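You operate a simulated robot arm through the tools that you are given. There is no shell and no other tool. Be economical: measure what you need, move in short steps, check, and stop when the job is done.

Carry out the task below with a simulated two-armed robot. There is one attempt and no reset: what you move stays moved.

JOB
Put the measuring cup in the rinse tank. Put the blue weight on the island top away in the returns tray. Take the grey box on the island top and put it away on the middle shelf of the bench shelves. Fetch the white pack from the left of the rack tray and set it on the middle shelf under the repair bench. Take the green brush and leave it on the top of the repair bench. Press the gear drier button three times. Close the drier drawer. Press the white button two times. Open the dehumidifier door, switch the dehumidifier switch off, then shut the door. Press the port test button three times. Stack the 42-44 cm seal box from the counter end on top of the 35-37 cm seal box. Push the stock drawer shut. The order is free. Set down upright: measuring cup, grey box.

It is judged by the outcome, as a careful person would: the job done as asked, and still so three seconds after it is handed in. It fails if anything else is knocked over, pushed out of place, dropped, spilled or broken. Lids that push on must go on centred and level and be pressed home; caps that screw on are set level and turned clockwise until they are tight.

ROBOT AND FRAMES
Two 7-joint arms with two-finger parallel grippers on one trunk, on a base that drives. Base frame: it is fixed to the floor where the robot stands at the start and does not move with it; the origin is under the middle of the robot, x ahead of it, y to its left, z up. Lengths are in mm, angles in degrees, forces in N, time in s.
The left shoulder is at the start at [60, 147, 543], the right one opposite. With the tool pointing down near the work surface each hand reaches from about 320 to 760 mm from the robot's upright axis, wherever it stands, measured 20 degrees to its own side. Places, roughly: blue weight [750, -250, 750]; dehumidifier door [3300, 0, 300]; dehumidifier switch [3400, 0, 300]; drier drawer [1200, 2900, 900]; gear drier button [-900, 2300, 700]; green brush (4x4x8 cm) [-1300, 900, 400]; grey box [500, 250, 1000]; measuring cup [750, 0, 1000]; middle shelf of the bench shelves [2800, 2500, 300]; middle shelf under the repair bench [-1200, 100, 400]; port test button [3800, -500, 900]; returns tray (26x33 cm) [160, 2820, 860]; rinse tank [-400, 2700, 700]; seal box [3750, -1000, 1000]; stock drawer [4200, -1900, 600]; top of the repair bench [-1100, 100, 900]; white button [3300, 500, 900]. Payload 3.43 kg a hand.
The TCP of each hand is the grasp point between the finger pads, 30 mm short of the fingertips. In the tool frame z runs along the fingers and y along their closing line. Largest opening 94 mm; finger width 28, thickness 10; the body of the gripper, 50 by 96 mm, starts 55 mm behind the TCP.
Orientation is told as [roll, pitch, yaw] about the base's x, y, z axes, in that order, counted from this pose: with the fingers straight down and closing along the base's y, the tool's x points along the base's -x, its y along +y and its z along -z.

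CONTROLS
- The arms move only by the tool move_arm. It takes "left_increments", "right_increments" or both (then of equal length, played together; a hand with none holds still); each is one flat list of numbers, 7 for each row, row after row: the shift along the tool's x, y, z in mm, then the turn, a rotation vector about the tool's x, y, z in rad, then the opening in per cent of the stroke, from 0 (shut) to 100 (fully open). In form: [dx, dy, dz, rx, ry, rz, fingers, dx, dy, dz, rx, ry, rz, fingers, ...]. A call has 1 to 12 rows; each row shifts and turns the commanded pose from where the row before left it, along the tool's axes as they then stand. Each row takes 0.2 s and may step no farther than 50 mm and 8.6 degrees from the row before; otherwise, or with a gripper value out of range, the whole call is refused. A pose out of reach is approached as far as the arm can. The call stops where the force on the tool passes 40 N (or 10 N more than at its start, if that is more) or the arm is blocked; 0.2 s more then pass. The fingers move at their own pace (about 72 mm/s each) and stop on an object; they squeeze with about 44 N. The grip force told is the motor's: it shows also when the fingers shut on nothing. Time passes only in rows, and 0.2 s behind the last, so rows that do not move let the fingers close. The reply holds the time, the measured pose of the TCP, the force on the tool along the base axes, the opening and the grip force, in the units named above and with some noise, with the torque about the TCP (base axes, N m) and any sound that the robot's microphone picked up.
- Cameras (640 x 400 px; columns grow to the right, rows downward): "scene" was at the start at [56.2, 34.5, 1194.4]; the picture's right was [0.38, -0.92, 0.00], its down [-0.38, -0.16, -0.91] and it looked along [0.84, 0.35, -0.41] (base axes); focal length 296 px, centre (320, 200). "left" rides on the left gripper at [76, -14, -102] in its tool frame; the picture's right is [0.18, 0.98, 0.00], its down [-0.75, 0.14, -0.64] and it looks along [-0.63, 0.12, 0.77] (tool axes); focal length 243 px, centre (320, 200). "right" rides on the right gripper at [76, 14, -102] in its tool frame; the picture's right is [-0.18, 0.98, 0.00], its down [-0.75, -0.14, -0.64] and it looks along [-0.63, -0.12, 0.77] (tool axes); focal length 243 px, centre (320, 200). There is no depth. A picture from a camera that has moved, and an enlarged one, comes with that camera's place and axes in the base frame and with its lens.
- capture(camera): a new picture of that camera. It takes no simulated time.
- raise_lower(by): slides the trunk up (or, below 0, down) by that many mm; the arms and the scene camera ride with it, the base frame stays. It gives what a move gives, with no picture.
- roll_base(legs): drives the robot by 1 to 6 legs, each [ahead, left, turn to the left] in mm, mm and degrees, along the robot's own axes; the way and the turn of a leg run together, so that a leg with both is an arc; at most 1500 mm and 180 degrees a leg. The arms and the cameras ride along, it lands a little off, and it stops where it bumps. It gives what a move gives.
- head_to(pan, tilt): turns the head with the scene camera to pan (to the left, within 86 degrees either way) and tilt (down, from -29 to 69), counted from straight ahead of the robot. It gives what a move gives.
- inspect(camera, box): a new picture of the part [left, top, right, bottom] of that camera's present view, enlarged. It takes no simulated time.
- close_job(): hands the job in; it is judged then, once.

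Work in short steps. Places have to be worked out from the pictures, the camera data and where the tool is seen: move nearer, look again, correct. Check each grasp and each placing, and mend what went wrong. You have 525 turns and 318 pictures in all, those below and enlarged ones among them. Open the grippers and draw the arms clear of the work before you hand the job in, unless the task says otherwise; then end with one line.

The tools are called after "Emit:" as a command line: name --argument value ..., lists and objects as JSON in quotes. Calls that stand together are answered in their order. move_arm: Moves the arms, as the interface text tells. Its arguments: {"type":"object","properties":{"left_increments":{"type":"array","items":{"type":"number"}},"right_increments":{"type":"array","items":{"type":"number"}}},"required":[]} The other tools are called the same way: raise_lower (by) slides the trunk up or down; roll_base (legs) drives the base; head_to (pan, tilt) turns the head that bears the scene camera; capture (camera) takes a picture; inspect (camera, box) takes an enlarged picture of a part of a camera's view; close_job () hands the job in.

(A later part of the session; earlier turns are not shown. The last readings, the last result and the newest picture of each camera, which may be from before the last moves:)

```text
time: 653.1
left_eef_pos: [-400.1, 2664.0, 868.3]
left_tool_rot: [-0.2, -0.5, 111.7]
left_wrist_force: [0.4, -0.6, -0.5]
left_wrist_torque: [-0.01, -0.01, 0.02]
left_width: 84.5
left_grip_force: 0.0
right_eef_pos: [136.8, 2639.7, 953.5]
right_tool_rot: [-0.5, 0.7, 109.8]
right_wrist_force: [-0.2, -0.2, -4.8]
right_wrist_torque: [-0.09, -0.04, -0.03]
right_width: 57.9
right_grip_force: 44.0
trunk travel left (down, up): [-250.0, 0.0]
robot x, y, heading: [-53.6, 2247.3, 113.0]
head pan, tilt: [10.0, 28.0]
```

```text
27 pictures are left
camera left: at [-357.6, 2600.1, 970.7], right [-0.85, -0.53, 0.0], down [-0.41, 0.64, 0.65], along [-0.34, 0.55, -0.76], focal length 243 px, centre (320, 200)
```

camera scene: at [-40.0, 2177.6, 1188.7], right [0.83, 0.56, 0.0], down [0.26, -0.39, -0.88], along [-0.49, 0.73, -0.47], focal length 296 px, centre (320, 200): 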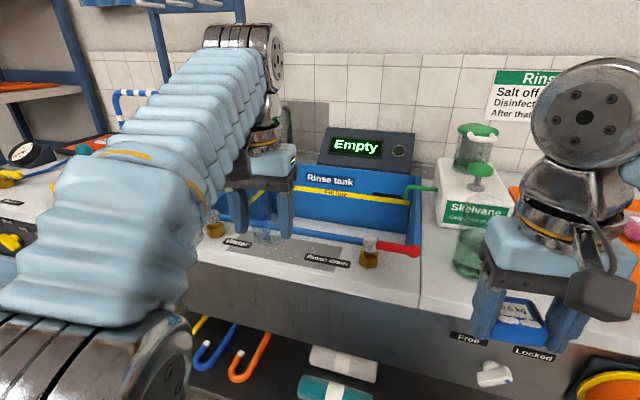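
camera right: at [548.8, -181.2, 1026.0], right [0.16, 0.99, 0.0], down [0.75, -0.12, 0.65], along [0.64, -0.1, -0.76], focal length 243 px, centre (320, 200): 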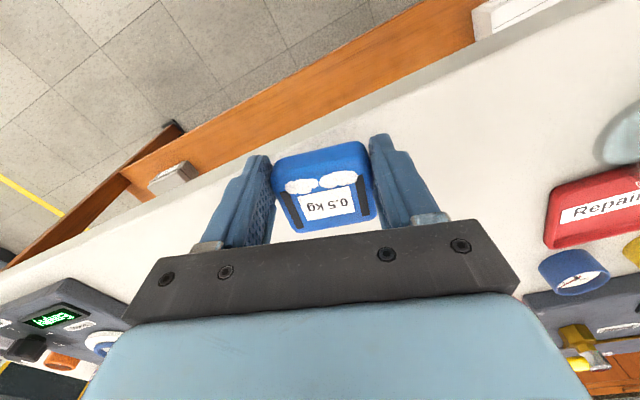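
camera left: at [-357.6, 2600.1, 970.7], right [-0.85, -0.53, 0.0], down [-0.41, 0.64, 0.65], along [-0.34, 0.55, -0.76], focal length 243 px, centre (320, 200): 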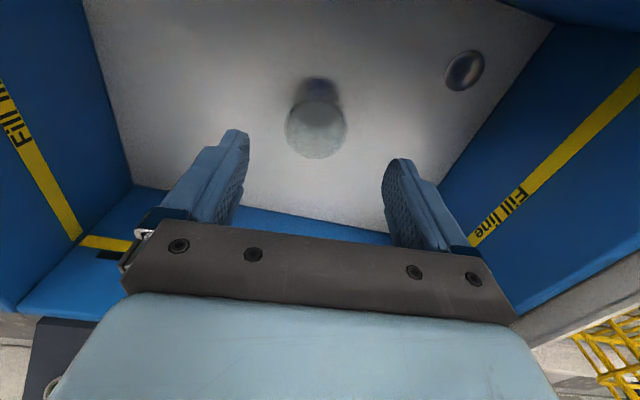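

Cup stands upright in the tank. Raise the left hand clear; then shift right in stages to bring the weight over the returns tray.

Emit:
move_arm --left_increments '[20, 0, -35, 0, 0, 0, 90, 35, 0, -30, 0, 0, 0, 90, 40, 0, -20, 0, 0, 0, 90, 40, 0, -10, 0, 0, 0, 90, 40, 0, 0, 0, 0, 0, 90]'

Emit:
roll_base --legs '[[0, -150, 0]]'

Emit:
move_arm --right_increments '[0, 45, 0, 0, 0, 0, 0, 0, 45, 0, 0, 0, 0, 0]'

Emit:
roll_base --legs '[[0, -140, 0]]'

Emit:
move_arm --right_increments '[0, 45, 0, 0, 0, 0, 0, 0, 45, 0, 0, 0, 0, 0]'

Emit:
capture --camera "right"

```text
time: 654.3
left_eef_pos: [-333.8, 2498.7, 962.5]
left_tool_rot: [-0.3, -0.4, 111.7]
left_wrist_force: [0.2, 0.8, 0.4]
left_wrist_torque: [0.01, 0.04, 0.03]
left_width: 84.6
left_grip_force: 0.1
right_eef_pos: [135.4, 2641.0, 953.7]
right_tool_rot: [-0.5, 0.6, 109.7]
right_wrist_force: [-0.7, 1.3, -5.6]
right_wrist_torque: [-0.05, -0.06, 0.0]
right_width: 57.9
right_grip_force: 44.0
trunk travel left (down, up): [-250.0, 0.0]
robot x, y, heading: [-50.3, 2242.2, 112.7]
head pan, tilt: [10.0, 28.0]
```

```text
time: 655.7
left_eef_pos: [-192.8, 2559.5, 963.8]
left_tool_rot: [-0.2, -0.5, 111.4]
left_wrist_force: [-0.6, 0.2, 0.6]
left_wrist_torque: [0.01, 0.02, 0.0]
left_width: 84.9
left_grip_force: 0.0
right_eef_pos: [277.3, 2699.3, 954.2]
right_tool_rot: [-0.6, 0.7, 109.5]
right_wrist_force: [0.5, 0.3, -5.2]
right_wrist_torque: [-0.08, -0.04, 0.0]
right_width: 58.0
right_grip_force: 44.4
trunk travel left (down, up): [-250.0, 0.0]
robot x, y, heading: [90.0, 2302.1, 112.8]
head pan, tilt: [10.0, 28.0]
```

```text
time: 656.3
left_eef_pos: [-192.1, 2558.9, 963.7]
left_tool_rot: [-0.2, -0.6, 111.4]
left_wrist_force: [-0.1, -0.5, -0.2]
left_wrist_torque: [-0.02, 0.04, 0.0]
left_width: 84.5
left_grip_force: 0.0
right_eef_pos: [195.3, 2668.9, 952.0]
right_tool_rot: [-0.6, 0.7, 109.5]
right_wrist_force: [0.5, 0.4, -5.5]
right_wrist_torque: [-0.07, -0.02, -0.02]
right_width: 57.7
right_grip_force: 44.2
trunk travel left (down, up): [-250.0, 0.0]
robot x, y, heading: [87.1, 2305.5, 112.6]
head pan, tilt: [10.0, 28.0]
```

```text
time: 657.7
left_eef_pos: [-77.8, 2609.0, 964.8]
left_tool_rot: [0.2, -0.9, 112.8]
left_wrist_force: [-20.6, -5.9, 7.5]
left_wrist_torque: [0.11, 0.27, 0.43]
left_width: 72.7
left_grip_force: 0.1
right_eef_pos: [319.0, 2721.9, 952.5]
right_tool_rot: [-0.6, 0.8, 109.5]
right_wrist_force: [-1.2, 0.3, -4.8]
right_wrist_torque: [-0.11, -0.02, 0.0]
right_width: 57.8
right_grip_force: 43.9
trunk travel left (down, up): [-250.0, 0.0]
robot x, y, heading: [216.1, 2357.7, 112.7]
head pan, tilt: [10.0, 28.0]
stopped in leg 1: the force on the tool passed its limit at 45 N (the readings are from after the stop); the commanded pose is now the measured one
```

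```text
time: 658.3
left_eef_pos: [-75.2, 2609.8, 963.4]
left_tool_rot: [0.3, -0.7, 112.5]
left_wrist_force: [-25.6, -6.4, 9.9]
left_wrist_torque: [0.11, 0.33, 0.56]
left_width: 69.7
left_grip_force: 0.0
right_eef_pos: [233.3, 2689.4, 951.7]
right_tool_rot: [-0.6, 0.6, 109.4]
right_wrist_force: [0.2, -0.8, -5.3]
right_wrist_torque: [-0.1, -0.03, 0.01]
right_width: 57.5
right_grip_force: 44.0
trunk travel left (down, up): [-250.0, 0.0]
robot x, y, heading: [210.1, 2359.6, 112.7]
head pan, tilt: [10.0, 28.0]
```

```text
26 pictures are left
camera right: at [243.5, 2613.6, 1055.1], right [-0.99, -0.15, -0.01], down [-0.13, 0.76, 0.64], along [-0.09, 0.63, -0.77], focal length 243 px, centre (320, 200)
```

right: 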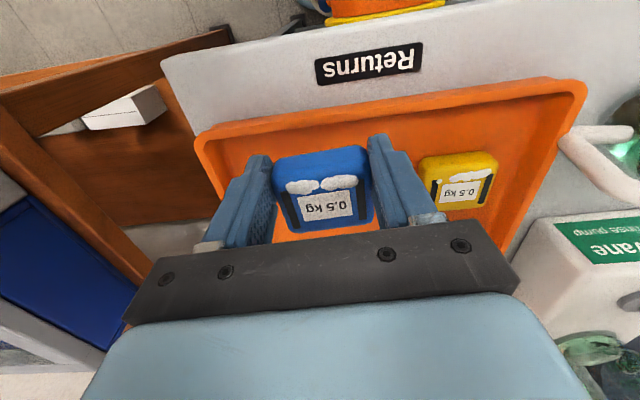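

The left hand has touched the jug; move it away left/back first.

Emit:
move_arm --left_increments '[0, 40, 0, 0, 0, 0, 70, 0, 40, 0, 0, 0, 0, 70, 45, 0, 0, 0, 0, 0, 70, 45, 0, 0, 0, 0, 0, 70]'

Emit:
head_to --pan 20 --tilt 30

Emit:
capture --camera "scene"

```text
time: 659.3
left_eef_pos: [-114.2, 2494.5, 962.4]
left_tool_rot: [0.3, -0.7, 112.4]
left_wrist_force: [-0.7, 0.8, -0.5]
left_wrist_torque: [-0.02, 0.02, 0.0]
left_width: 65.7
left_grip_force: 0.1
right_eef_pos: [235.5, 2690.2, 952.7]
right_tool_rot: [-0.5, 0.6, 109.5]
right_wrist_force: [0.1, 1.0, -5.5]
right_wrist_torque: [-0.13, 0.0, -0.01]
right_width: 57.4
right_grip_force: 44.1
trunk travel left (down, up): [-250.0, 0.0]
robot x, y, heading: [215.3, 2355.7, 112.7]
head pan, tilt: [10.0, 28.0]
```

```text
time: 660.0
left_eef_pos: [-112.5, 2493.4, 964.1]
left_tool_rot: [0.3, -0.7, 112.4]
left_wrist_force: [0.1, 0.4, 0.2]
left_wrist_torque: [-0.01, 0.0, -0.01]
left_width: 65.9
left_grip_force: 0.1
right_eef_pos: [235.3, 2689.8, 953.1]
right_tool_rot: [-0.7, 0.5, 109.5]
right_wrist_force: [-0.4, -0.6, -5.0]
right_wrist_torque: [-0.08, -0.04, 0.01]
right_width: 57.7
right_grip_force: 44.4
trunk travel left (down, up): [-250.0, 0.0]
robot x, y, heading: [215.9, 2356.2, 112.8]
head pan, tilt: [20.0, 30.0]
```

```text
25 pictures are left
camera scene: at [165.5, 2395.4, 1185.5], right [0.73, 0.68, 0.0], down [0.34, -0.37, -0.87], along [-0.59, 0.64, -0.5], focal length 296 px, centre (320, 200)
```

scene: 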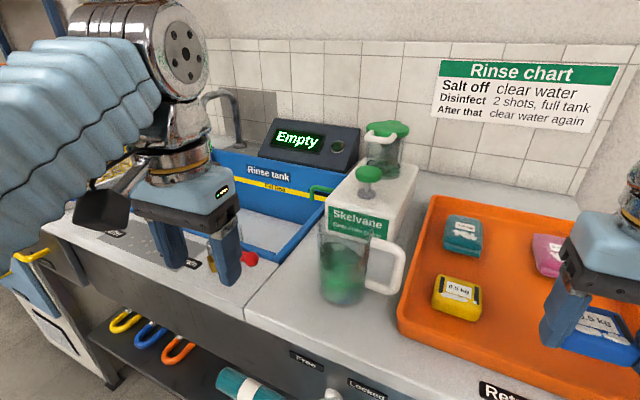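

Jug still stands in place. Now move the weight 75 forward over the tray's free front-right and lower it.

Emit:
move_arm --right_increments '[-38, 0, 0, 0, 0, 0, 0, -37, 0, 0, 0, 0, 0, 0, 0, 0, 15, 0, 0, 0, 0, 0, 0, 15, 0, 0, 0, 0, 0, 0, 0, 0, 0, 0, 0]'

Emit:
capture --camera "right"

```text
time: 661.2
left_eef_pos: [-113.6, 2494.7, 963.6]
left_tool_rot: [0.3, -0.8, 112.4]
left_wrist_force: [0.2, 0.2, 0.2]
left_wrist_torque: [-0.01, 0.02, 0.03]
left_width: 65.9
left_grip_force: 0.0
right_eef_pos: [212.1, 2762.9, 921.5]
right_tool_rot: [-0.5, 0.5, 109.4]
right_wrist_force: [0.3, 0.5, -5.0]
right_wrist_torque: [-0.03, -0.04, 0.01]
right_width: 57.7
right_grip_force: 43.4
trunk travel left (down, up): [-250.0, 0.0]
robot x, y, heading: [211.9, 2354.8, 112.7]
head pan, tilt: [20.0, 30.0]
```

```text
24 pictures are left
camera right: at [222.4, 2687.2, 1023.9], right [-0.99, -0.15, -0.01], down [-0.13, 0.76, 0.64], along [-0.09, 0.63, -0.77], focal length 243 px, centre (320, 200)
```

right: 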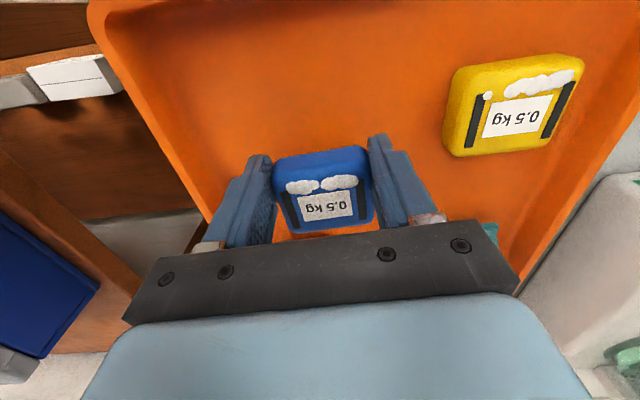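

Clear floor below. Lower to contact and release.

Emit:
move_arm --right_increments '[0, 0, 7, 0, 0, 0, 0, 0, 0, 6, 0, 0, 0, 0, 0, 0, 5, 0, 0, 0, 0, 0, 0, 5, 0, 0, 0, 0, 0, 0, 5, 0, 0, 0, 0, 0, 0, 5, 0, 0, 0, 0, 0, 0, 5, 0, 0, 0, 0, 0, 0, 0, 0, 0, 0, 0]'

Emit:
move_arm --right_increments '[0, 0, 0, 0, 0, 0, 0, 0, 0, 0, 0, 0, 0, 85, 0, 0, 0, 0, 0, 0, 85, 0, 0, 0, 0, 0, 0, 85, 0, 0, -30, 0, 0, 0, 85, 15, 0, -30, 0, 0, 0, 85, 30, 0, -10, 0, 0, 0, 85, 40, 0, 0, 0, 0, 0, 85]'

Emit:
capture --camera "right"

```text
time: 662.5
left_eef_pos: [-113.2, 2494.1, 964.1]
left_tool_rot: [0.3, -0.7, 112.4]
left_wrist_force: [0.4, -0.2, 0.5]
left_wrist_torque: [0.0, 0.01, 0.02]
left_width: 65.8
left_grip_force: 0.1
right_eef_pos: [211.7, 2762.9, 896.6]
right_tool_rot: [-0.1, -0.3, 109.4]
right_wrist_force: [1.8, -1.9, 19.0]
right_wrist_torque: [-0.52, 0.49, 0.07]
right_width: 57.9
right_grip_force: 44.1
trunk travel left (down, up): [-250.0, 0.0]
robot x, y, heading: [217.9, 2356.2, 113.0]
head pan, tilt: [20.0, 30.0]
stopped in row 6 (right hand): the force on the tool passed its limit at 52 N (the readings are from after the stop); the commanded pose is now the measured one
```

```text
time: 664.3
left_eef_pos: [-112.6, 2494.6, 963.1]
left_tool_rot: [0.3, -0.7, 112.4]
left_wrist_force: [-1.0, -0.2, 0.6]
left_wrist_torque: [-0.02, -0.01, -0.02]
left_width: 66.1
left_grip_force: 0.0
right_eef_pos: [242.2, 2682.6, 966.4]
right_tool_rot: [-0.4, -0.1, 109.4]
right_wrist_force: [0.5, 0.6, -0.8]
right_wrist_torque: [-0.03, -0.06, -0.01]
right_width: 80.0
right_grip_force: 0.1
trunk travel left (down, up): [-250.0, 0.0]
robot x, y, heading: [215.5, 2358.3, 113.0]
head pan, tilt: [20.0, 30.0]
```

```text
23 pictures are left
camera right: at [252.2, 2605.3, 1067.3], right [-0.99, -0.15, 0.0], down [-0.12, 0.76, 0.64], along [-0.1, 0.64, -0.77], focal length 243 px, centre (320, 200)
```

right: 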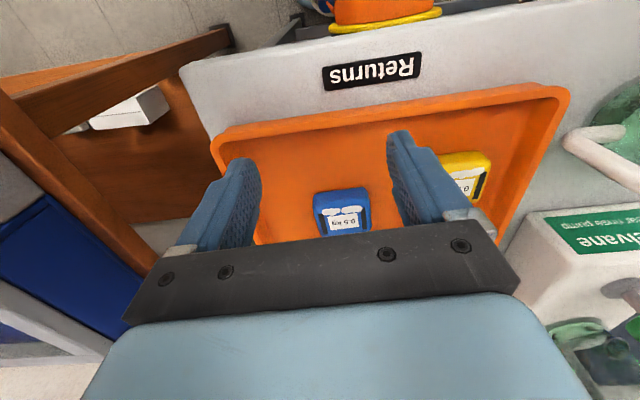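

Weight is in the tray. Last: the grey box. Drive to the island's northwest, turning to heading −10°, keeping clear of the rack.

Emit:
roll_base --legs '[[-300, 0, 0], [0, 0, -123], [-250, -600, 0], [0, -1080, 0]]'

Emit:
head_to --pan 0 --tilt 22

Emit:
capture --camera "scene"

```text
time: 679.9
left_eef_pos: [138.1, 616.9, 963.9]
left_tool_rot: [0.4, -0.6, -9.6]
left_wrist_force: [-0.2, 0.3, 0.5]
left_wrist_torque: [0.02, 0.04, 0.01]
left_width: 65.8
left_grip_force: 0.0
right_eef_pos: [107.4, 217.5, 966.3]
right_tool_rot: [-0.1, -0.1, -12.7]
right_wrist_force: [-0.6, 0.2, -0.9]
right_wrist_torque: [0.0, -0.01, -0.02]
right_width: 79.8
right_grip_force: 0.0
trunk travel left (down, up): [-250.0, 0.0]
robot x, y, heading: [-154.0, 416.5, -9.1]
head pan, tilt: [20.0, 30.0]
```

```text
time: 680.8
left_eef_pos: [136.9, 616.9, 963.8]
left_tool_rot: [0.3, -0.7, -9.6]
left_wrist_force: [-0.3, -0.3, -0.1]
left_wrist_torque: [0.01, 0.04, 0.01]
left_width: 65.9
left_grip_force: 0.0
right_eef_pos: [107.7, 216.6, 964.9]
right_tool_rot: [-0.1, 0.0, -12.7]
right_wrist_force: [0.1, -0.1, 0.0]
right_wrist_torque: [0.02, 0.04, -0.01]
right_width: 79.9
right_grip_force: 0.0
trunk travel left (down, up): [-250.0, 0.0]
robot x, y, heading: [-155.1, 414.5, -9.3]
head pan, tilt: [0.0, 22.0]
```

```text
22 pictures are left
camera scene: at [-90.8, 401.7, 1198.3], right [-0.16, -0.99, 0.0], down [-0.37, 0.06, -0.93], along [0.92, -0.15, -0.38], focal length 296 px, centre (320, 200)
```

scene: 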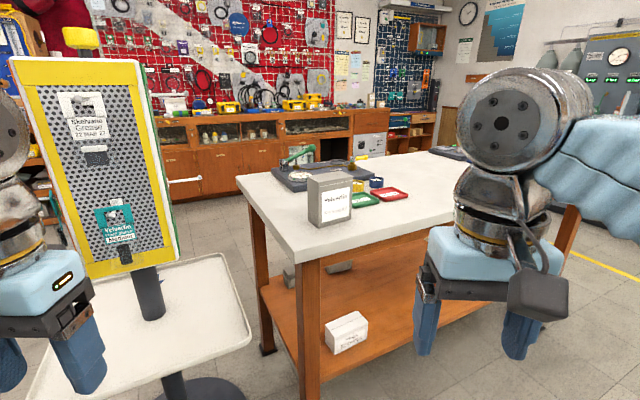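

Zoom on the grey box.

Emit:
inspect --camera "scene" --box '[270, 150, 390, 250]'

```text
4.00 times, centred on (330, 200) of scene
camera zoom: at [-90.8, 401.7, 1198.3], right [-0.16, -0.99, 0.0], down [-0.37, 0.06, -0.93], along [0.92, -0.15, -0.38], focal length 1183 px, centre (280, 200)
```

zoom: 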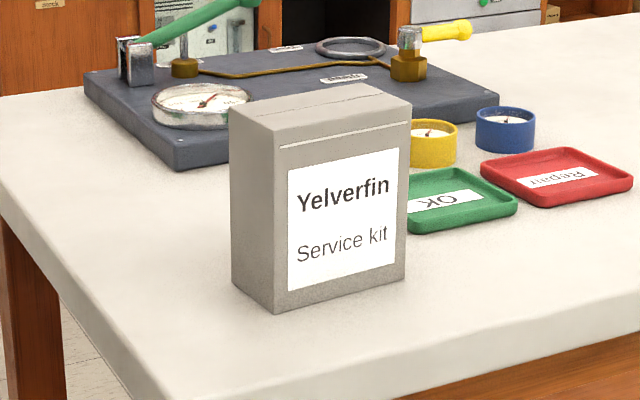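

Box: centre ≈(589,265), 98 wide × 48 deep × 118 high. I'll grip its depth from the north end with the left hand (45° down, yawed −60°). Reposition and orient.

Emit:
roll_base --legs '[[193, -70, 0]]'

Emit:
move_arm --left_increments '[0, 0, 0, 0, -0.131, 0, 100, 0, 0, 0, 0, -0.131, 0, 100, 0, 0, 0, 0, -0.131, 0, 100, 0, 0, 0, 0, -0.131, 0, 100, 0, 0, 0, 0, -0.131, 0, 100, -20, 0, -10, 0, -0.131, 0, 100, -20, 0, -10, 0, 0, 0, 100, -20, 0, 20, 0, 0, 0, 100, -20, 0, 20, 0, 0, 0, 100, -20, 0, 20, 0, 0, 0, 100]'

Emit:
move_arm --left_increments '[0, 0, 0, 0.0925, 0, 0.0925, 100, 0, 0, 0, 0.0925, 0, 0.0925, 100, 0, 0, 0, 0.0925, 0, 0.0925, 100, 0, 0, 0, 0.0925, 0, 0.0925, 100, 0, 0, 0, 0.0925, 0, 0.0925, 100, 0, 0, 0, 0.0925, 0, 0.0925, 100, 0, 0, 0, 0.0925, 0, 0.0925, 100, 0, 0, 0, 0.0925, 0, 0.0925, 100, 0, 0, 0, 0, 0, 0, 100]'

Emit:
capture --camera "left"

```text
time: 682.4
left_eef_pos: [320.5, 516.8, 963.0]
left_tool_rot: [0.3, -0.6, -9.9]
left_wrist_force: [0.2, -0.2, -0.3]
left_wrist_torque: [-0.02, -0.03, 0.0]
left_width: 65.5
left_grip_force: 0.1
right_eef_pos: [290.2, 115.3, 965.7]
right_tool_rot: [-0.1, -0.2, -12.9]
right_wrist_force: [-0.7, -0.4, 1.1]
right_wrist_torque: [0.02, 0.01, 0.01]
right_width: 79.9
right_grip_force: 0.0
trunk travel left (down, up): [-250.0, 0.0]
robot x, y, heading: [32.7, 312.4, -9.6]
head pan, tilt: [0.0, 22.0]
```

```text
time: 684.6
left_eef_pos: [419.4, 498.5, 1008.2]
left_tool_rot: [0.4, -45.8, -10.1]
left_wrist_force: [-0.5, -0.2, 0.0]
left_wrist_torque: [0.0, -0.01, 0.01]
left_width: 94.1
left_grip_force: 0.1
right_eef_pos: [290.7, 116.7, 965.1]
right_tool_rot: [-0.3, -0.2, -12.9]
right_wrist_force: [0.5, -0.1, 0.3]
right_wrist_torque: [0.02, -0.03, -0.02]
right_width: 80.0
right_grip_force: 0.0
trunk travel left (down, up): [-250.0, 0.0]
robot x, y, heading: [24.4, 313.1, -9.7]
head pan, tilt: [0.0, 22.0]
```

```text
time: 686.6
left_eef_pos: [420.8, 496.6, 1007.2]
left_tool_rot: [1.2, -45.3, -70.9]
left_wrist_force: [-0.3, -0.7, -0.5]
left_wrist_torque: [0.04, 0.02, -0.03]
left_width: 94.1
left_grip_force: 0.0
right_eef_pos: [290.3, 116.2, 965.2]
right_tool_rot: [-0.3, 0.0, -12.9]
right_wrist_force: [-0.6, -0.7, -0.7]
right_wrist_torque: [-0.01, -0.02, -0.01]
right_width: 80.1
right_grip_force: 0.0
trunk travel left (down, up): [-250.0, 0.0]
robot x, y, heading: [28.8, 313.1, -9.7]
head pan, tilt: [0.0, 22.0]
```

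```text
20 pictures are left
camera left: at [364.6, 612.9, 1025.0], right [0.88, 0.46, -0.12], down [0.15, -0.03, 0.99], along [0.45, -0.89, -0.09], focal length 243 px, centre (320, 200)
```

left: 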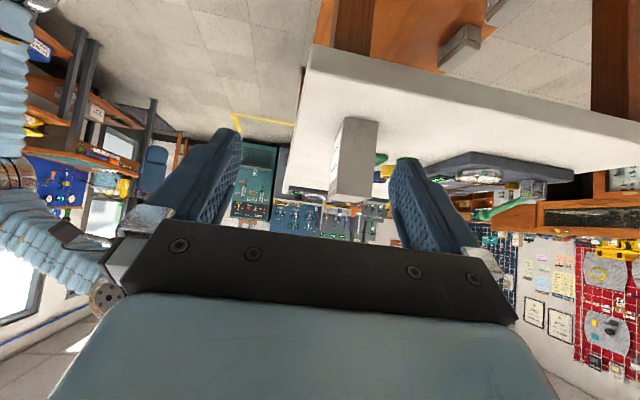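

Orientation is right and the box is in view. Move to the standoff point.

Emit:
move_arm --left_increments '[-28.6, 17.6, 24.8, 0, 0, 0, 100, -28.6, 17.6, 24.8, 0, 0, 0, 100, -28.6, 17.6, 24.8, 0, 0, 0, 100, -28.6, 17.6, 24.8, 0, 0, 0, 100, -28.6, 17.6, 24.8, 0, 0, 0, 100, 0, 0, 0, 0, 0, 0, 100]'

Emit:
capture --camera "left"

```text
time: 688.0
left_eef_pos: [567.6, 352.9, 1023.4]
left_tool_rot: [1.1, -45.1, -70.7]
left_wrist_force: [-0.4, -0.4, 0.4]
left_wrist_torque: [-0.03, -0.06, 0.02]
left_width: 94.0
left_grip_force: 0.0
right_eef_pos: [289.5, 115.8, 964.6]
right_tool_rot: [-0.2, 0.0, -12.8]
right_wrist_force: [-0.1, 0.2, -0.2]
right_wrist_torque: [0.01, 0.02, 0.01]
right_width: 80.1
right_grip_force: 0.0
trunk travel left (down, up): [-250.0, 0.0]
robot x, y, heading: [30.3, 312.9, -9.6]
head pan, tilt: [0.0, 22.0]
```

```text
19 pictures are left
camera left: at [511.0, 467.0, 1041.6], right [0.88, 0.46, -0.12], down [0.15, -0.03, 0.99], along [0.45, -0.89, -0.09], focal length 243 px, centre (320, 200)
```

left: 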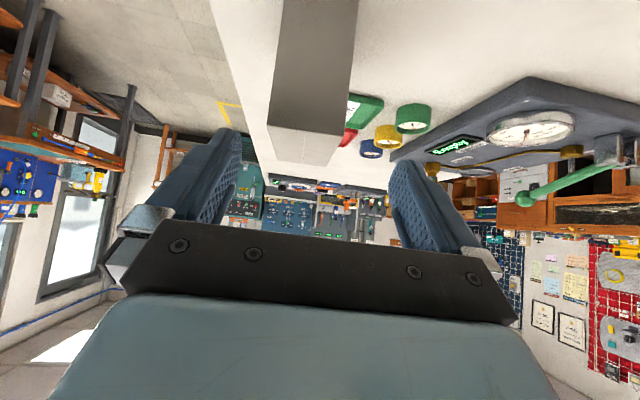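

Shift 8 mm toward the robot side and advance 60 along the fingers; check.

Emit:
move_arm --left_increments '[0, -8, 30, 0, 0, 0, 100, 0, 0, 30, 0, 0, 0, 100, 0, 0, 0, 0, 0, 0, 100]'

Emit:
capture --camera "left"

```text
time: 688.8
left_eef_pos: [578.2, 310.6, 980.8]
left_tool_rot: [1.3, -45.1, -70.8]
left_wrist_force: [-0.5, 0.0, -0.1]
left_wrist_torque: [0.01, 0.04, 0.02]
left_width: 94.0
left_grip_force: 0.1
right_eef_pos: [290.4, 114.5, 965.8]
right_tool_rot: [-0.2, -0.1, -12.9]
right_wrist_force: [0.7, 0.5, -0.8]
right_wrist_torque: [-0.02, -0.01, 0.0]
right_width: 79.8
right_grip_force: 0.1
trunk travel left (down, up): [-250.0, 0.0]
robot x, y, heading: [31.1, 310.3, -9.6]
head pan, tilt: [0.0, 22.0]
```

```text
18 pictures are left
camera left: at [522.1, 425.0, 999.1], right [0.88, 0.46, -0.12], down [0.15, -0.03, 0.99], along [0.45, -0.89, -0.09], focal length 243 px, centre (320, 200)
```

left: 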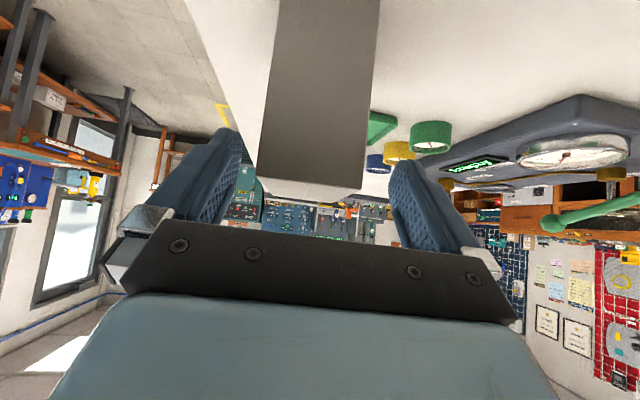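

Good fit. Advance 40 more and close.

Emit:
move_arm --left_increments '[0, -2, 20, 0, 0, 0, 100, 0, 0, 20, 0, 0, 0, 100, 0, 0, 0, 0, 0, 0, 60, 0, 0, 0, 0, 0, 0, 0, 0, 0, 0, 0, 0, 0, 0, 0, 0, 0, 0, 0, 0, 0, 0, 0, 0, 0, 0, 0, 0]'

Emit:
move_arm --left_increments '[-14, 0, -14, 0, 0, 0, 0, -14, 0, -14, 0, 0, 0, 0, -14, 0, -14, 0, 0, 0, 0, 0, 0, 0, 0, 0, 0, 0]'

Emit:
capture --camera "scene"

```text
time: 690.4
left_eef_pos: [585.3, 281.3, 951.0]
left_tool_rot: [1.2, -45.0, -70.6]
left_wrist_force: [-0.1, -0.4, -0.6]
left_wrist_torque: [-0.03, 0.09, 0.01]
left_width: 59.1
left_grip_force: 43.8
right_eef_pos: [290.8, 114.9, 963.8]
right_tool_rot: [-0.1, -0.2, -12.9]
right_wrist_force: [0.1, -0.2, 0.2]
right_wrist_torque: [0.01, 0.0, 0.0]
right_width: 80.0
right_grip_force: 0.2
trunk travel left (down, up): [-250.0, 0.0]
robot x, y, heading: [28.6, 310.4, -9.4]
head pan, tilt: [0.0, 22.0]
```

```text
time: 691.4
left_eef_pos: [582.2, 281.1, 1009.8]
left_tool_rot: [1.2, -45.1, -70.8]
left_wrist_force: [0.8, -0.5, -1.9]
left_wrist_torque: [-0.01, 0.0, -0.01]
left_width: 58.9
left_grip_force: 44.0
right_eef_pos: [290.2, 115.7, 965.7]
right_tool_rot: [-0.2, -0.1, -12.9]
right_wrist_force: [0.7, 0.7, -0.2]
right_wrist_torque: [-0.01, -0.01, -0.04]
right_width: 79.9
right_grip_force: 0.1
trunk travel left (down, up): [-250.0, 0.0]
robot x, y, heading: [27.3, 311.2, -9.4]
head pan, tilt: [0.0, 22.0]
```

```text
17 pictures are left
camera scene: at [92.1, 300.7, 1198.3], right [-0.17, -0.99, 0.0], down [-0.37, 0.06, -0.93], along [0.91, -0.15, -0.37], focal length 296 px, centre (320, 200)
```

scene: 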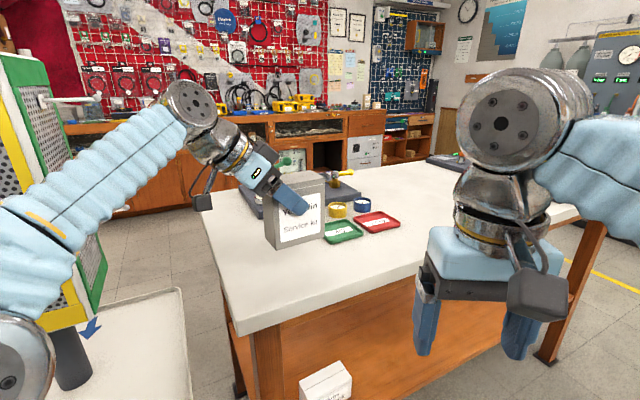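

Grey box held upright. Back off, un-yaw the hand, and drive to the bench shelves.

Emit:
roll_base --legs '[[-350, 0, 0]]'

Emit:
move_arm --left_increments '[0, 0, 0, -0.0925, 0, -0.0925, 0, 0, 0, 0, -0.0925, 0, -0.0925, 0, 0, 0, 0, -0.0925, 0, -0.0925, 0, 0, 0, 0, -0.0925, 0, -0.0925, 0, 0, 0, 0, -0.0925, 0, -0.0925, 0, 0, 0, 0, -0.0925, 0, -0.0925, 0, 0, 0, 0, -0.0925, 0, -0.0925, 0, 0, 0, 0, -0.0925, 0, -0.0925, 0]'

Emit:
roll_base --legs '[[0, 0, 32.4], [622, 910, 0], [1450, -132, 0], [700, -50, 0]]'

Emit:
head_to --pan -10 --tilt 35

Emit:
capture --camera "scene"

```text
time: 693.6
left_eef_pos: [241.3, 341.6, 1009.6]
left_tool_rot: [1.2, -45.1, -70.1]
left_wrist_force: [0.2, 0.4, -1.9]
left_wrist_torque: [0.03, 0.02, 0.02]
left_width: 59.1
left_grip_force: 43.8
right_eef_pos: [-50.1, 172.4, 965.1]
right_tool_rot: [-0.2, -0.1, -12.2]
right_wrist_force: [0.7, 0.0, 0.2]
right_wrist_torque: [0.02, 0.04, -0.01]
right_width: 79.9
right_grip_force: 0.0
trunk travel left (down, up): [-250.0, 0.0]
robot x, y, heading: [-312.9, 367.6, -9.0]
head pan, tilt: [0.0, 22.0]
```

```text
time: 695.4
left_eef_pos: [242.0, 343.1, 1008.7]
left_tool_rot: [0.3, -45.8, -9.5]
left_wrist_force: [0.2, 1.0, -2.4]
left_wrist_torque: [-0.02, 0.04, 0.0]
left_width: 59.0
left_grip_force: 43.6
right_eef_pos: [-50.1, 172.2, 965.7]
right_tool_rot: [-0.2, -0.1, -12.3]
right_wrist_force: [0.8, 0.3, 0.3]
right_wrist_torque: [-0.04, 0.03, 0.01]
right_width: 79.9
right_grip_force: 0.1
trunk travel left (down, up): [-250.0, 0.0]
robot x, y, heading: [-312.1, 366.5, -8.9]
head pan, tilt: [0.0, 22.0]
```

```text
time: 713.1
left_eef_pos: [2412.9, 2477.5, 1009.4]
left_tool_rot: [0.4, -45.8, 22.9]
left_wrist_force: [0.7, 0.7, -2.0]
left_wrist_torque: [-0.01, 0.01, 0.0]
left_width: 59.1
left_grip_force: 44.0
right_eef_pos: [2258.5, 2178.6, 966.6]
right_tool_rot: [-0.2, -0.1, 20.1]
right_wrist_force: [-0.8, 0.0, -0.4]
right_wrist_torque: [-0.02, 0.0, 0.0]
right_width: 80.1
right_grip_force: 0.1
trunk travel left (down, up): [-250.0, 0.0]
robot x, y, heading: [1931.1, 2199.4, 23.5]
head pan, tilt: [0.0, 22.0]
```

```text
time: 713.9
left_eef_pos: [2413.0, 2477.5, 1008.7]
left_tool_rot: [0.3, -45.9, 22.8]
left_wrist_force: [0.1, 0.2, -2.3]
left_wrist_torque: [-0.01, 0.04, 0.01]
left_width: 59.1
left_grip_force: 43.4
right_eef_pos: [2258.4, 2179.3, 965.1]
right_tool_rot: [-0.3, 0.0, 20.1]
right_wrist_force: [0.1, 0.4, 0.2]
right_wrist_torque: [-0.02, -0.01, -0.01]
right_width: 79.9
right_grip_force: 0.1
trunk travel left (down, up): [-250.0, 0.0]
robot x, y, heading: [1933.6, 2201.6, 23.6]
head pan, tilt: [-10.0, 35.0]
```

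```text
16 pictures are left
camera scene: at [1991.8, 2210.0, 1177.8], right [0.23, -0.97, 0.0], down [-0.56, -0.13, -0.82], along [0.8, 0.19, -0.57], focal length 296 px, centre (320, 200)
```

scene: 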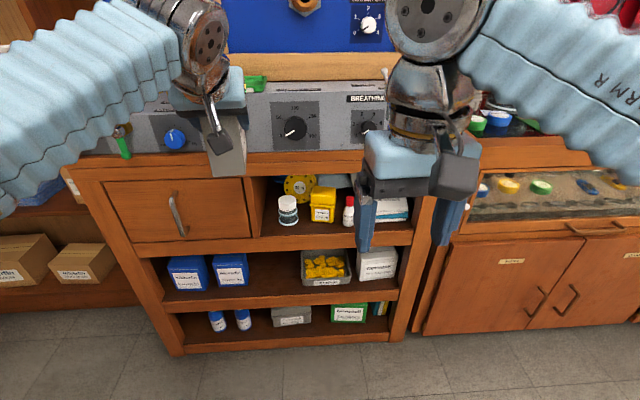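

Gap on the middle shelf (between the blue boxes and the yellow-bits tray) centred ≈(2636,2531). Lower the trunk and the left arm here, in front of the unit.

Emit:
raise_lower --by -250

Emit:
move_arm --left_increments '[29, 8, 29, 0, 0, 0, 0, 29, 8, 29, 0, 0, 0, 0, 29, 8, 29, 0, 0, 0, 0, 29, 8, 29, 0, 0, 0, 0, 29, 8, 29, 0, 0, 0, 0, 29, 8, 29, 0, 0, 0, 0, 29, 8, 29, 0, 0, 0, 0, 29, 8, 29, 0, 0, 0, 0, 0, 0, 0, 0, 0, 0, 0]'

Emit:
roll_base --legs '[[150, -100, 0]]'

Emit:
capture --camera "scene"

```text
time: 716.4
left_eef_pos: [2413.3, 2477.3, 759.6]
left_tool_rot: [0.4, -45.9, 22.8]
left_wrist_force: [-0.3, -0.9, -1.5]
left_wrist_torque: [0.01, 0.02, 0.03]
left_width: 58.8
left_grip_force: 43.9
right_eef_pos: [2257.7, 2178.5, 715.6]
right_tool_rot: [-0.3, -0.2, 20.1]
right_wrist_force: [0.6, 0.5, -0.4]
right_wrist_torque: [-0.01, -0.02, 0.01]
right_width: 80.0
right_grip_force: 0.0
trunk travel left (down, up): [0.0, 250.0]
robot x, y, heading: [1931.8, 2201.0, 23.8]
head pan, tilt: [-10.0, 35.0]
```

```text
time: 718.4
left_eef_pos: [2396.0, 2540.7, 434.6]
left_tool_rot: [0.4, -45.8, 22.8]
left_wrist_force: [0.6, -0.6, -1.9]
left_wrist_torque: [-0.02, 0.01, 0.01]
left_width: 59.2
left_grip_force: 44.2
right_eef_pos: [2257.6, 2178.0, 715.9]
right_tool_rot: [-0.2, -0.1, 20.0]
right_wrist_force: [-0.6, 0.7, 0.4]
right_wrist_torque: [0.0, 0.0, -0.01]
right_width: 80.1
right_grip_force: 0.0
trunk travel left (down, up): [0.0, 250.0]
robot x, y, heading: [1930.6, 2202.9, 23.5]
head pan, tilt: [-10.0, 35.0]
```

```text
time: 720.0
left_eef_pos: [2573.2, 2511.6, 432.9]
left_tool_rot: [0.5, -45.9, 23.1]
left_wrist_force: [0.0, 0.0, -2.8]
left_wrist_torque: [0.01, 0.02, -0.02]
left_width: 58.7
left_grip_force: 43.8
right_eef_pos: [2438.9, 2150.4, 715.3]
right_tool_rot: [-0.3, -0.1, 20.3]
right_wrist_force: [1.2, 0.2, -1.1]
right_wrist_torque: [-0.01, 0.02, -0.03]
right_width: 79.7
right_grip_force: 0.1
trunk travel left (down, up): [0.0, 250.0]
robot x, y, heading: [2112.3, 2170.7, 23.9]
head pan, tilt: [-10.0, 35.0]
```

```text
15 pictures are left
camera scene: at [2171.9, 2180.1, 927.7], right [0.24, -0.97, 0.0], down [-0.56, -0.14, -0.82], along [0.8, 0.19, -0.57], focal length 296 px, centre (320, 200)
```

scene: 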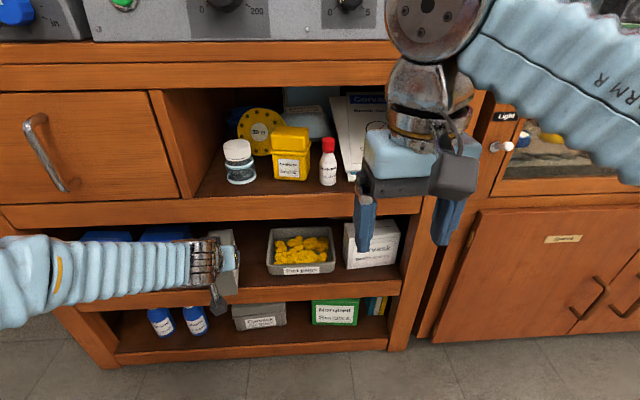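

Lined up; move 114 forward into the gap.

Emit:
move_arm --left_increments '[-20, -2, 20, 0, 0, 0, 0, -20, -2, 20, 0, 0, 0, 0, -20, -2, 20, 0, 0, 0, 0, -20, -2, 20, 0, 0, 0, 0, 0, 0, 0, 0, 0, 0, 0]'

Emit:
capture --camera "left"

```text
time: 721.2
left_eef_pos: [2672.5, 2543.5, 430.4]
left_tool_rot: [0.6, -44.9, 22.4]
left_wrist_force: [0.4, 0.1, -1.8]
left_wrist_torque: [-0.05, 0.04, 0.0]
left_width: 59.2
left_grip_force: 43.8
right_eef_pos: [2433.5, 2149.2, 717.1]
right_tool_rot: [-0.3, -0.6, 20.4]
right_wrist_force: [1.3, -0.4, -0.1]
right_wrist_torque: [0.03, -0.01, -0.01]
right_width: 79.8
right_grip_force: 0.0
trunk travel left (down, up): [0.0, 250.0]
robot x, y, heading: [2108.9, 2171.9, 23.8]
head pan, tilt: [-10.0, 35.0]
```

```text
14 pictures are left
camera left: at [2564.0, 2483.7, 448.6], right [-0.5, 0.86, -0.12], down [0.02, 0.15, 0.99], along [0.86, 0.49, -0.09], focal length 243 px, centre (320, 200)
```

left: 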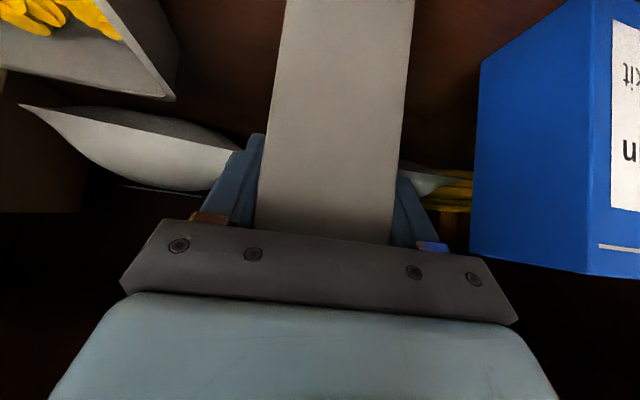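

No contact with anything. Lower gently to the shelf.

Emit:
move_arm --left_increments '[7, 0, 7, 0, 0, 0, 0, 6, 0, 6, 0, 0, 0, 0, 3.5, 0, 3.5, 0, 0, 0, 0, 3.5, 0, 3.5, 0, 0, 0, 0, 3.5, 0, 3.5, 0, 0, 0, 0, 3.5, 0, 3.5, 0, 0, 0, 0, 3.5, 0, 3.5, 0, 0, 0, 0, 0, 0, 0, 0, 0, 0, 0]'

```text
time: 721.9
left_eef_pos: [2684.9, 2550.6, 424.4]
left_tool_rot: [0.2, -47.0, 23.4]
left_wrist_force: [-10.8, -2.3, 22.5]
left_wrist_torque: [-0.51, 1.37, -0.1]
left_width: 59.0
left_grip_force: 43.8
right_eef_pos: [2437.3, 2149.6, 717.6]
right_tool_rot: [-0.3, -0.3, 20.3]
right_wrist_force: [-1.1, -0.6, 0.2]
right_wrist_torque: [-0.05, -0.01, -0.01]
right_width: 79.9
right_grip_force: 0.1
trunk travel left (down, up): [0.0, 250.0]
robot x, y, heading: [2108.3, 2175.1, 23.6]
head pan, tilt: [-10.0, 35.0]
stopped in row 3 (left hand): the force on the tool passed its limit at 46 N (the readings are from after the stop); the commanded pose is now the measured one
```

Contact a bit early; look before releasing.

Emit:
inspect --camera "scene" --box '[100, 180, 360, 330]'

Emit:
capture --camera "left"

```text
2.46 times, centred on (230, 255) of scene
camera zoom: at [2171.1, 2179.6, 928.5], right [0.24, -0.97, 0.0], down [-0.56, -0.13, -0.82], along [0.8, 0.19, -0.57], focal length 728 px, centre (542, 65)
```

zoom: 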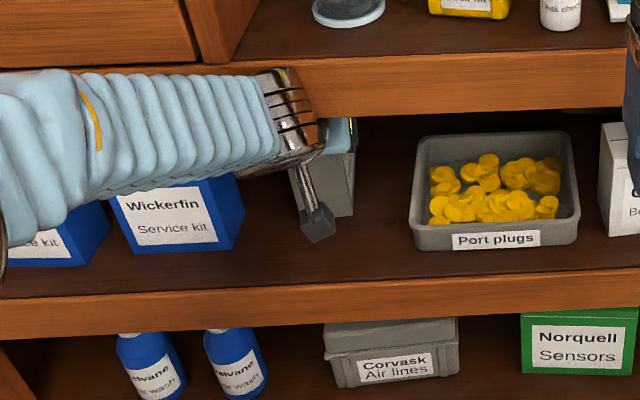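

```text
12 pictures are left
camera left: at [2575.5, 2490.6, 439.8], right [-0.51, 0.85, -0.13], down [-0.01, 0.15, 0.99], along [0.86, 0.5, -0.06], focal length 243 px, centre (320, 200)
```

left: 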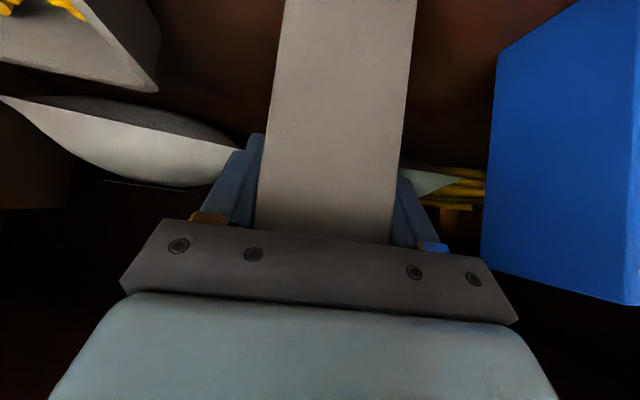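

The box's rear seems to touch a bag lying behind. Lift 12 mm, pull 45 mm toward the front, and lower again.

Emit:
move_arm --left_increments '[-9, 0, -9, 0, 0, 0, 0, 16, 0, -16, 0, 0, 0, 0, 16, 0, -16, 0, 0, 0, 0, 6, 0, 6, 0, 0, 0, 0, 0, 0, 0, 0, 0, 0, 0]'

Emit:
move_arm --left_increments '[4, 0, 4, 0, 0, 0, 0, 4, 0, 4, 0, 0, 0, 0, 3, 0, 3, 0, 0, 0, 0, 3, 0, 3, 0, 0, 0, 0, 3, 0, 3, 0, 0, 0, 0, 3, 0, 3, 0, 0, 0, 0, 0, 0, 0, 0, 0, 0, 0]'

Emit:
inspect --camera "scene" --box '[100, 180, 360, 330]'

```text
time: 722.2
left_eef_pos: [2685.1, 2551.2, 425.0]
left_tool_rot: [0.5, -46.6, 22.9]
left_wrist_force: [0.2, 3.9, 21.7]
left_wrist_torque: [-0.51, 0.46, -0.09]
left_width: 59.4
left_grip_force: 44.2
right_eef_pos: [2437.9, 2150.2, 716.0]
right_tool_rot: [-0.3, -0.2, 20.3]
right_wrist_force: [-0.1, -0.4, 0.2]
right_wrist_torque: [0.0, 0.0, 0.0]
right_width: 80.1
right_grip_force: 0.0
trunk travel left (down, up): [0.0, 250.0]
robot x, y, heading: [2111.3, 2174.3, 23.8]
head pan, tilt: [-10.0, 35.0]
stopped in row 1 (left hand): the force on the tool passed its limit at 46 N (the readings are from after the stop); the commanded pose is now the measured one
```

```text
time: 722.7
left_eef_pos: [2687.0, 2552.2, 423.7]
left_tool_rot: [0.1, -47.4, 23.1]
left_wrist_force: [-0.7, -0.3, 17.0]
left_wrist_torque: [-0.11, 0.74, 0.0]
left_width: 59.0
left_grip_force: 43.4
right_eef_pos: [2438.8, 2149.2, 716.8]
right_tool_rot: [-0.3, -0.2, 20.2]
right_wrist_force: [0.4, 0.0, -0.3]
right_wrist_torque: [0.01, -0.02, -0.01]
right_width: 79.7
right_grip_force: 0.1
trunk travel left (down, up): [0.0, 250.0]
robot x, y, heading: [2116.1, 2170.4, 23.7]
head pan, tilt: [-10.0, 35.0]
stopped in row 2 (left hand): the force on the tool passed its limit at 44 N (the readings are from after the stop); the commanded pose is now the measured one
```

```text
2.46 times, centred on (230, 255) of scene
camera zoom: at [2171.7, 2179.8, 927.8], right [0.24, -0.97, 0.0], down [-0.56, -0.14, -0.82], along [0.8, 0.19, -0.57], focal length 728 px, centre (542, 65)
```

zoom: 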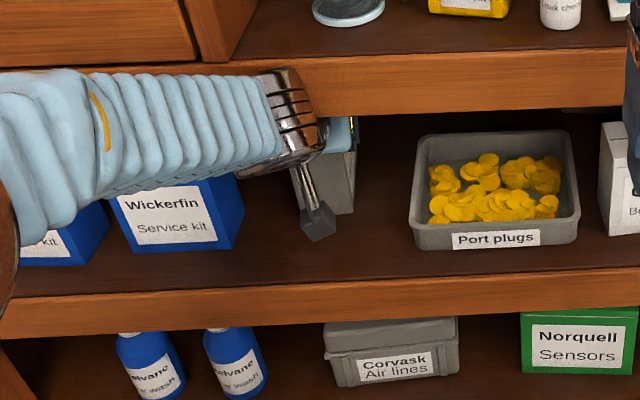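

Lift in tiny steps to free the contact.

Emit:
move_arm --left_increments '[-2, 0, -2, 0, 0, 0, 0, -3, 0, -3, 0, 0, 0, 0, 0, 0, 0, 0, 0, 0, 0]'

Emit:
move_arm --left_increments '[-5, 0, -5, 0, 0, 0, 0, 5, 0, -5, 0, 0, 0, 0, 0, 0, 0, 0, 0, 0, 0]'

```text
time: 723.4
left_eef_pos: [2687.8, 2551.3, 423.4]
left_tool_rot: [0.5, -46.8, 22.7]
left_wrist_force: [10.0, 8.0, 25.1]
left_wrist_torque: [-0.4, -0.27, 0.2]
left_width: 58.8
left_grip_force: 44.3
right_eef_pos: [2440.1, 2151.2, 715.0]
right_tool_rot: [-0.3, -0.1, 20.3]
right_wrist_force: [-0.5, -0.3, 0.1]
right_wrist_torque: [0.01, 0.0, 0.02]
right_width: 79.8
right_grip_force: 0.1
trunk travel left (down, up): [0.0, 250.0]
robot x, y, heading: [2114.4, 2169.0, 23.9]
head pan, tilt: [-10.0, 35.0]
stopped in row 3 (left hand): the force on the tool passed its limit at 42 N (the readings are from after the stop); the commanded pose is now the measured one
```

```text
time: 723.7
left_eef_pos: [2686.7, 2550.7, 423.4]
left_tool_rot: [0.7, -46.7, 22.5]
left_wrist_force: [9.8, 6.3, 26.1]
left_wrist_torque: [-0.46, -0.2, 0.17]
left_width: 59.0
left_grip_force: 44.0
right_eef_pos: [2439.3, 2150.3, 715.7]
right_tool_rot: [-0.3, -0.1, 20.4]
right_wrist_force: [0.7, -0.8, -0.1]
right_wrist_torque: [-0.03, 0.03, -0.02]
right_width: 79.8
right_grip_force: 0.0
trunk travel left (down, up): [0.0, 250.0]
robot x, y, heading: [2117.0, 2170.7, 23.8]
head pan, tilt: [-10.0, 35.0]
stopped in row 1 (left hand): the force on the tool passed its limit at 44 N (the readings are from after the stop); the commanded pose is now the measured one
```

Lifting seems blocked by the board above. Slide the box straight back toward the front in small steps instead.

Emit:
move_arm --left_increments '[3, 0, -4, 0, 0, 0, 0, 4, 0, -5, 0, 0, 0, 0, 6, 0, -7, 0, 0, 0, 0, 7, 0, -7, 0, 0, 0, 0, 7, 0, -7, 0, 0, 0, 0, 7, 0, -7, 0, 0, 0, 0, 0, 0, 0, 0, 0, 0, 0]'

```text
time: 725.3
left_eef_pos: [2640.6, 2533.6, 425.1]
left_tool_rot: [0.8, -46.6, 22.5]
left_wrist_force: [0.4, 0.8, -1.1]
left_wrist_torque: [-0.01, 0.06, 0.01]
left_width: 59.1
left_grip_force: 44.0
right_eef_pos: [2439.9, 2150.7, 716.2]
right_tool_rot: [-0.4, -0.1, 20.4]
right_wrist_force: [0.2, 0.5, -0.3]
right_wrist_torque: [0.01, 0.04, 0.0]
right_width: 79.7
right_grip_force: 0.0
trunk travel left (down, up): [0.0, 250.0]
robot x, y, heading: [2115.5, 2170.2, 23.8]
head pan, tilt: [-10.0, 35.0]
```

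Free now. Lower to the shelf.

Emit:
move_arm --left_increments '[5, 0, 5, 0, 0, 0, 0, 4, 0, 4, 0, 0, 0, 0, 3, 0, 3, 0, 0, 0, 0, 3, 0, 3, 0, 0, 0, 0, 3, 0, 3, 0, 0, 0, 0, 3, 0, 3, 0, 0, 0, 0, 3, 0, 3, 0, 0, 0, 0, 0, 0, 0, 0, 0, 0, 0]'

Emit:
inspect --camera "scene" --box '[100, 180, 360, 330]'

```text
time: 725.9
left_eef_pos: [2640.3, 2532.6, 423.5]
left_tool_rot: [0.4, -47.7, 22.7]
left_wrist_force: [-2.5, 0.6, 17.9]
left_wrist_torque: [-0.47, 0.83, -0.03]
left_width: 59.2
left_grip_force: 44.1
right_eef_pos: [2438.5, 2149.5, 716.3]
right_tool_rot: [-0.3, -0.2, 20.4]
right_wrist_force: [0.2, 0.1, -0.1]
right_wrist_torque: [0.01, -0.01, 0.0]
right_width: 80.0
right_grip_force: 0.1
trunk travel left (down, up): [0.0, 250.0]
robot x, y, heading: [2114.7, 2171.9, 23.4]
head pan, tilt: [-10.0, 35.0]
stopped in row 2 (left hand): the force on the tool passed its limit at 44 N (the readings are from after the stop); the commanded pose is now the measured one
```

```text
2.46 times, centred on (230, 255) of scene
camera zoom: at [2171.6, 2179.8, 927.9], right [0.24, -0.97, 0.0], down [-0.56, -0.14, -0.82], along [0.8, 0.19, -0.57], focal length 728 px, centre (542, 65)
```

zoom: 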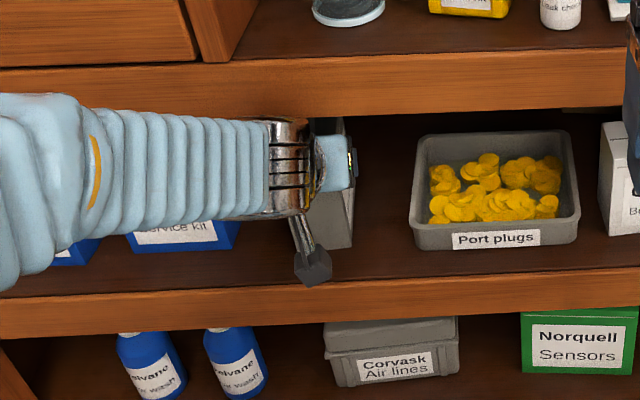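

Contact at the same height, so that is the shelf itself (≈331). Release and withdraw straight back.

Emit:
move_arm --left_increments '[-0.7, 0, -0.7, 0, 0, 0, 0, 0, 0, 0, 0, 0, 0, 80, 0, 0, 0, 0, 0, 0, 88, 0, 0, 0, 0, 0, 0, 88, 7, 0, -7, 0, 0, 0, 88, 14, 0, -14, 0, 0, 0, 88, 25, 0, -25, 0, 0, 0, 88, 28, 0, -28, 0, 0, 0, 88, 28, 0, -28, 0, 0, 0, 88, 28, 0, -28, 0, 0, 0, 88, 0, 0, 0, 0, 0, 0, 88]'

Emit:
inspect --camera "scene" --box '[100, 180, 360, 330]'

```text
time: 728.3
left_eef_pos: [2471.5, 2463.2, 412.7]
left_tool_rot: [0.5, -47.5, 22.5]
left_wrist_force: [0.0, 0.3, 0.3]
left_wrist_torque: [-0.01, 0.01, 0.02]
left_width: 82.8
left_grip_force: 0.0
right_eef_pos: [2439.8, 2151.2, 715.8]
right_tool_rot: [-0.3, -0.1, 20.4]
right_wrist_force: [-0.3, 0.2, 0.3]
right_wrist_torque: [0.04, 0.01, 0.0]
right_width: 79.8
right_grip_force: 0.1
trunk travel left (down, up): [0.0, 250.0]
robot x, y, heading: [2112.3, 2168.5, 23.6]
head pan, tilt: [-10.0, 35.0]
```

```text
2.46 times, centred on (230, 255) of scene
camera zoom: at [2172.4, 2180.3, 927.8], right [0.24, -0.97, 0.0], down [-0.56, -0.14, -0.82], along [0.8, 0.19, -0.57], focal length 728 px, centre (542, 65)
```

zoom: 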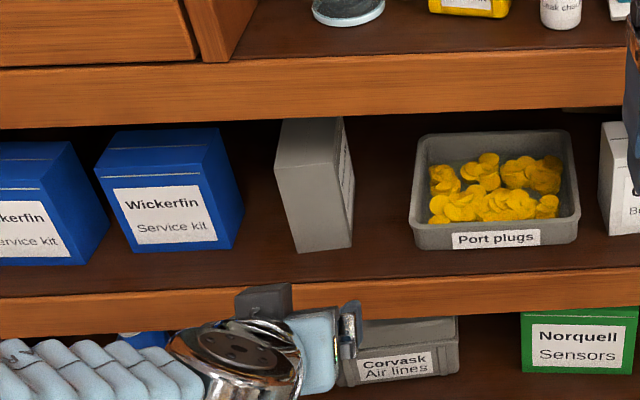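

The grey box stands upright on the middle shelf. Back away with grippers open and hand in.

Emit:
roll_base --legs '[[-350, 0, 0]]'

Emit:
move_arm --left_increments '[0, 0, 0, 0, 0, 0, 100, 0, 0, 0, 0, 0, 0, 100]' --right_increments '[0, 0, 0, 0, 0, 0, 100, 0, 0, 0, 0, 0, 0, 100]'

Emit:
capture --camera "scene"

```text
time: 730.5
left_eef_pos: [2153.6, 2320.0, 412.1]
left_tool_rot: [0.4, -47.3, 22.5]
left_wrist_force: [0.5, 1.0, -0.6]
left_wrist_torque: [0.01, 0.01, 0.0]
left_width: 82.6
left_grip_force: 0.1
right_eef_pos: [2117.5, 2009.3, 716.5]
right_tool_rot: [-0.2, -0.2, 20.2]
right_wrist_force: [0.0, 0.1, -0.8]
right_wrist_torque: [0.0, -0.03, -0.01]
right_width: 79.8
right_grip_force: 0.0
trunk travel left (down, up): [0.0, 250.0]
robot x, y, heading: [1792.0, 2033.7, 23.6]
head pan, tilt: [-10.0, 35.0]
```

```text
time: 731.1
left_eef_pos: [2153.3, 2321.0, 412.5]
left_tool_rot: [0.4, -47.3, 22.5]
left_wrist_force: [-0.5, 0.2, 0.2]
left_wrist_torque: [0.0, 0.0, 0.01]
left_width: 94.0
left_grip_force: 0.0
right_eef_pos: [2117.4, 2010.0, 714.6]
right_tool_rot: [-0.3, -0.3, 20.2]
right_wrist_force: [1.2, 0.7, -0.2]
right_wrist_torque: [0.0, 0.0, -0.01]
right_width: 94.1
right_grip_force: 0.2
trunk travel left (down, up): [0.0, 250.0]
robot x, y, heading: [1793.5, 2034.1, 23.5]
head pan, tilt: [-10.0, 35.0]
```

```text
8 pictures are left
camera scene: at [1851.3, 2039.8, 927.8], right [0.23, -0.97, 0.0], down [-0.56, -0.13, -0.82], along [0.8, 0.19, -0.57], focal length 296 px, centre (320, 200)
```

scene: 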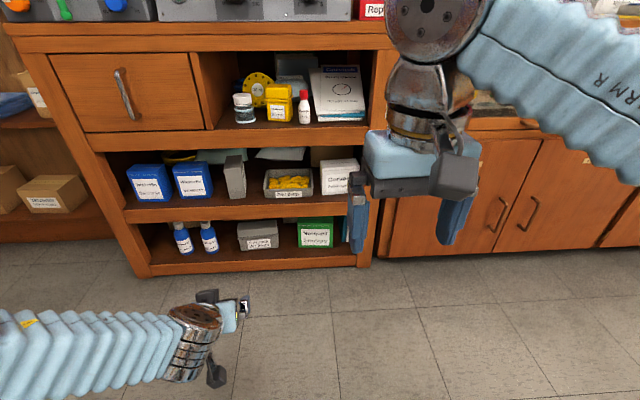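

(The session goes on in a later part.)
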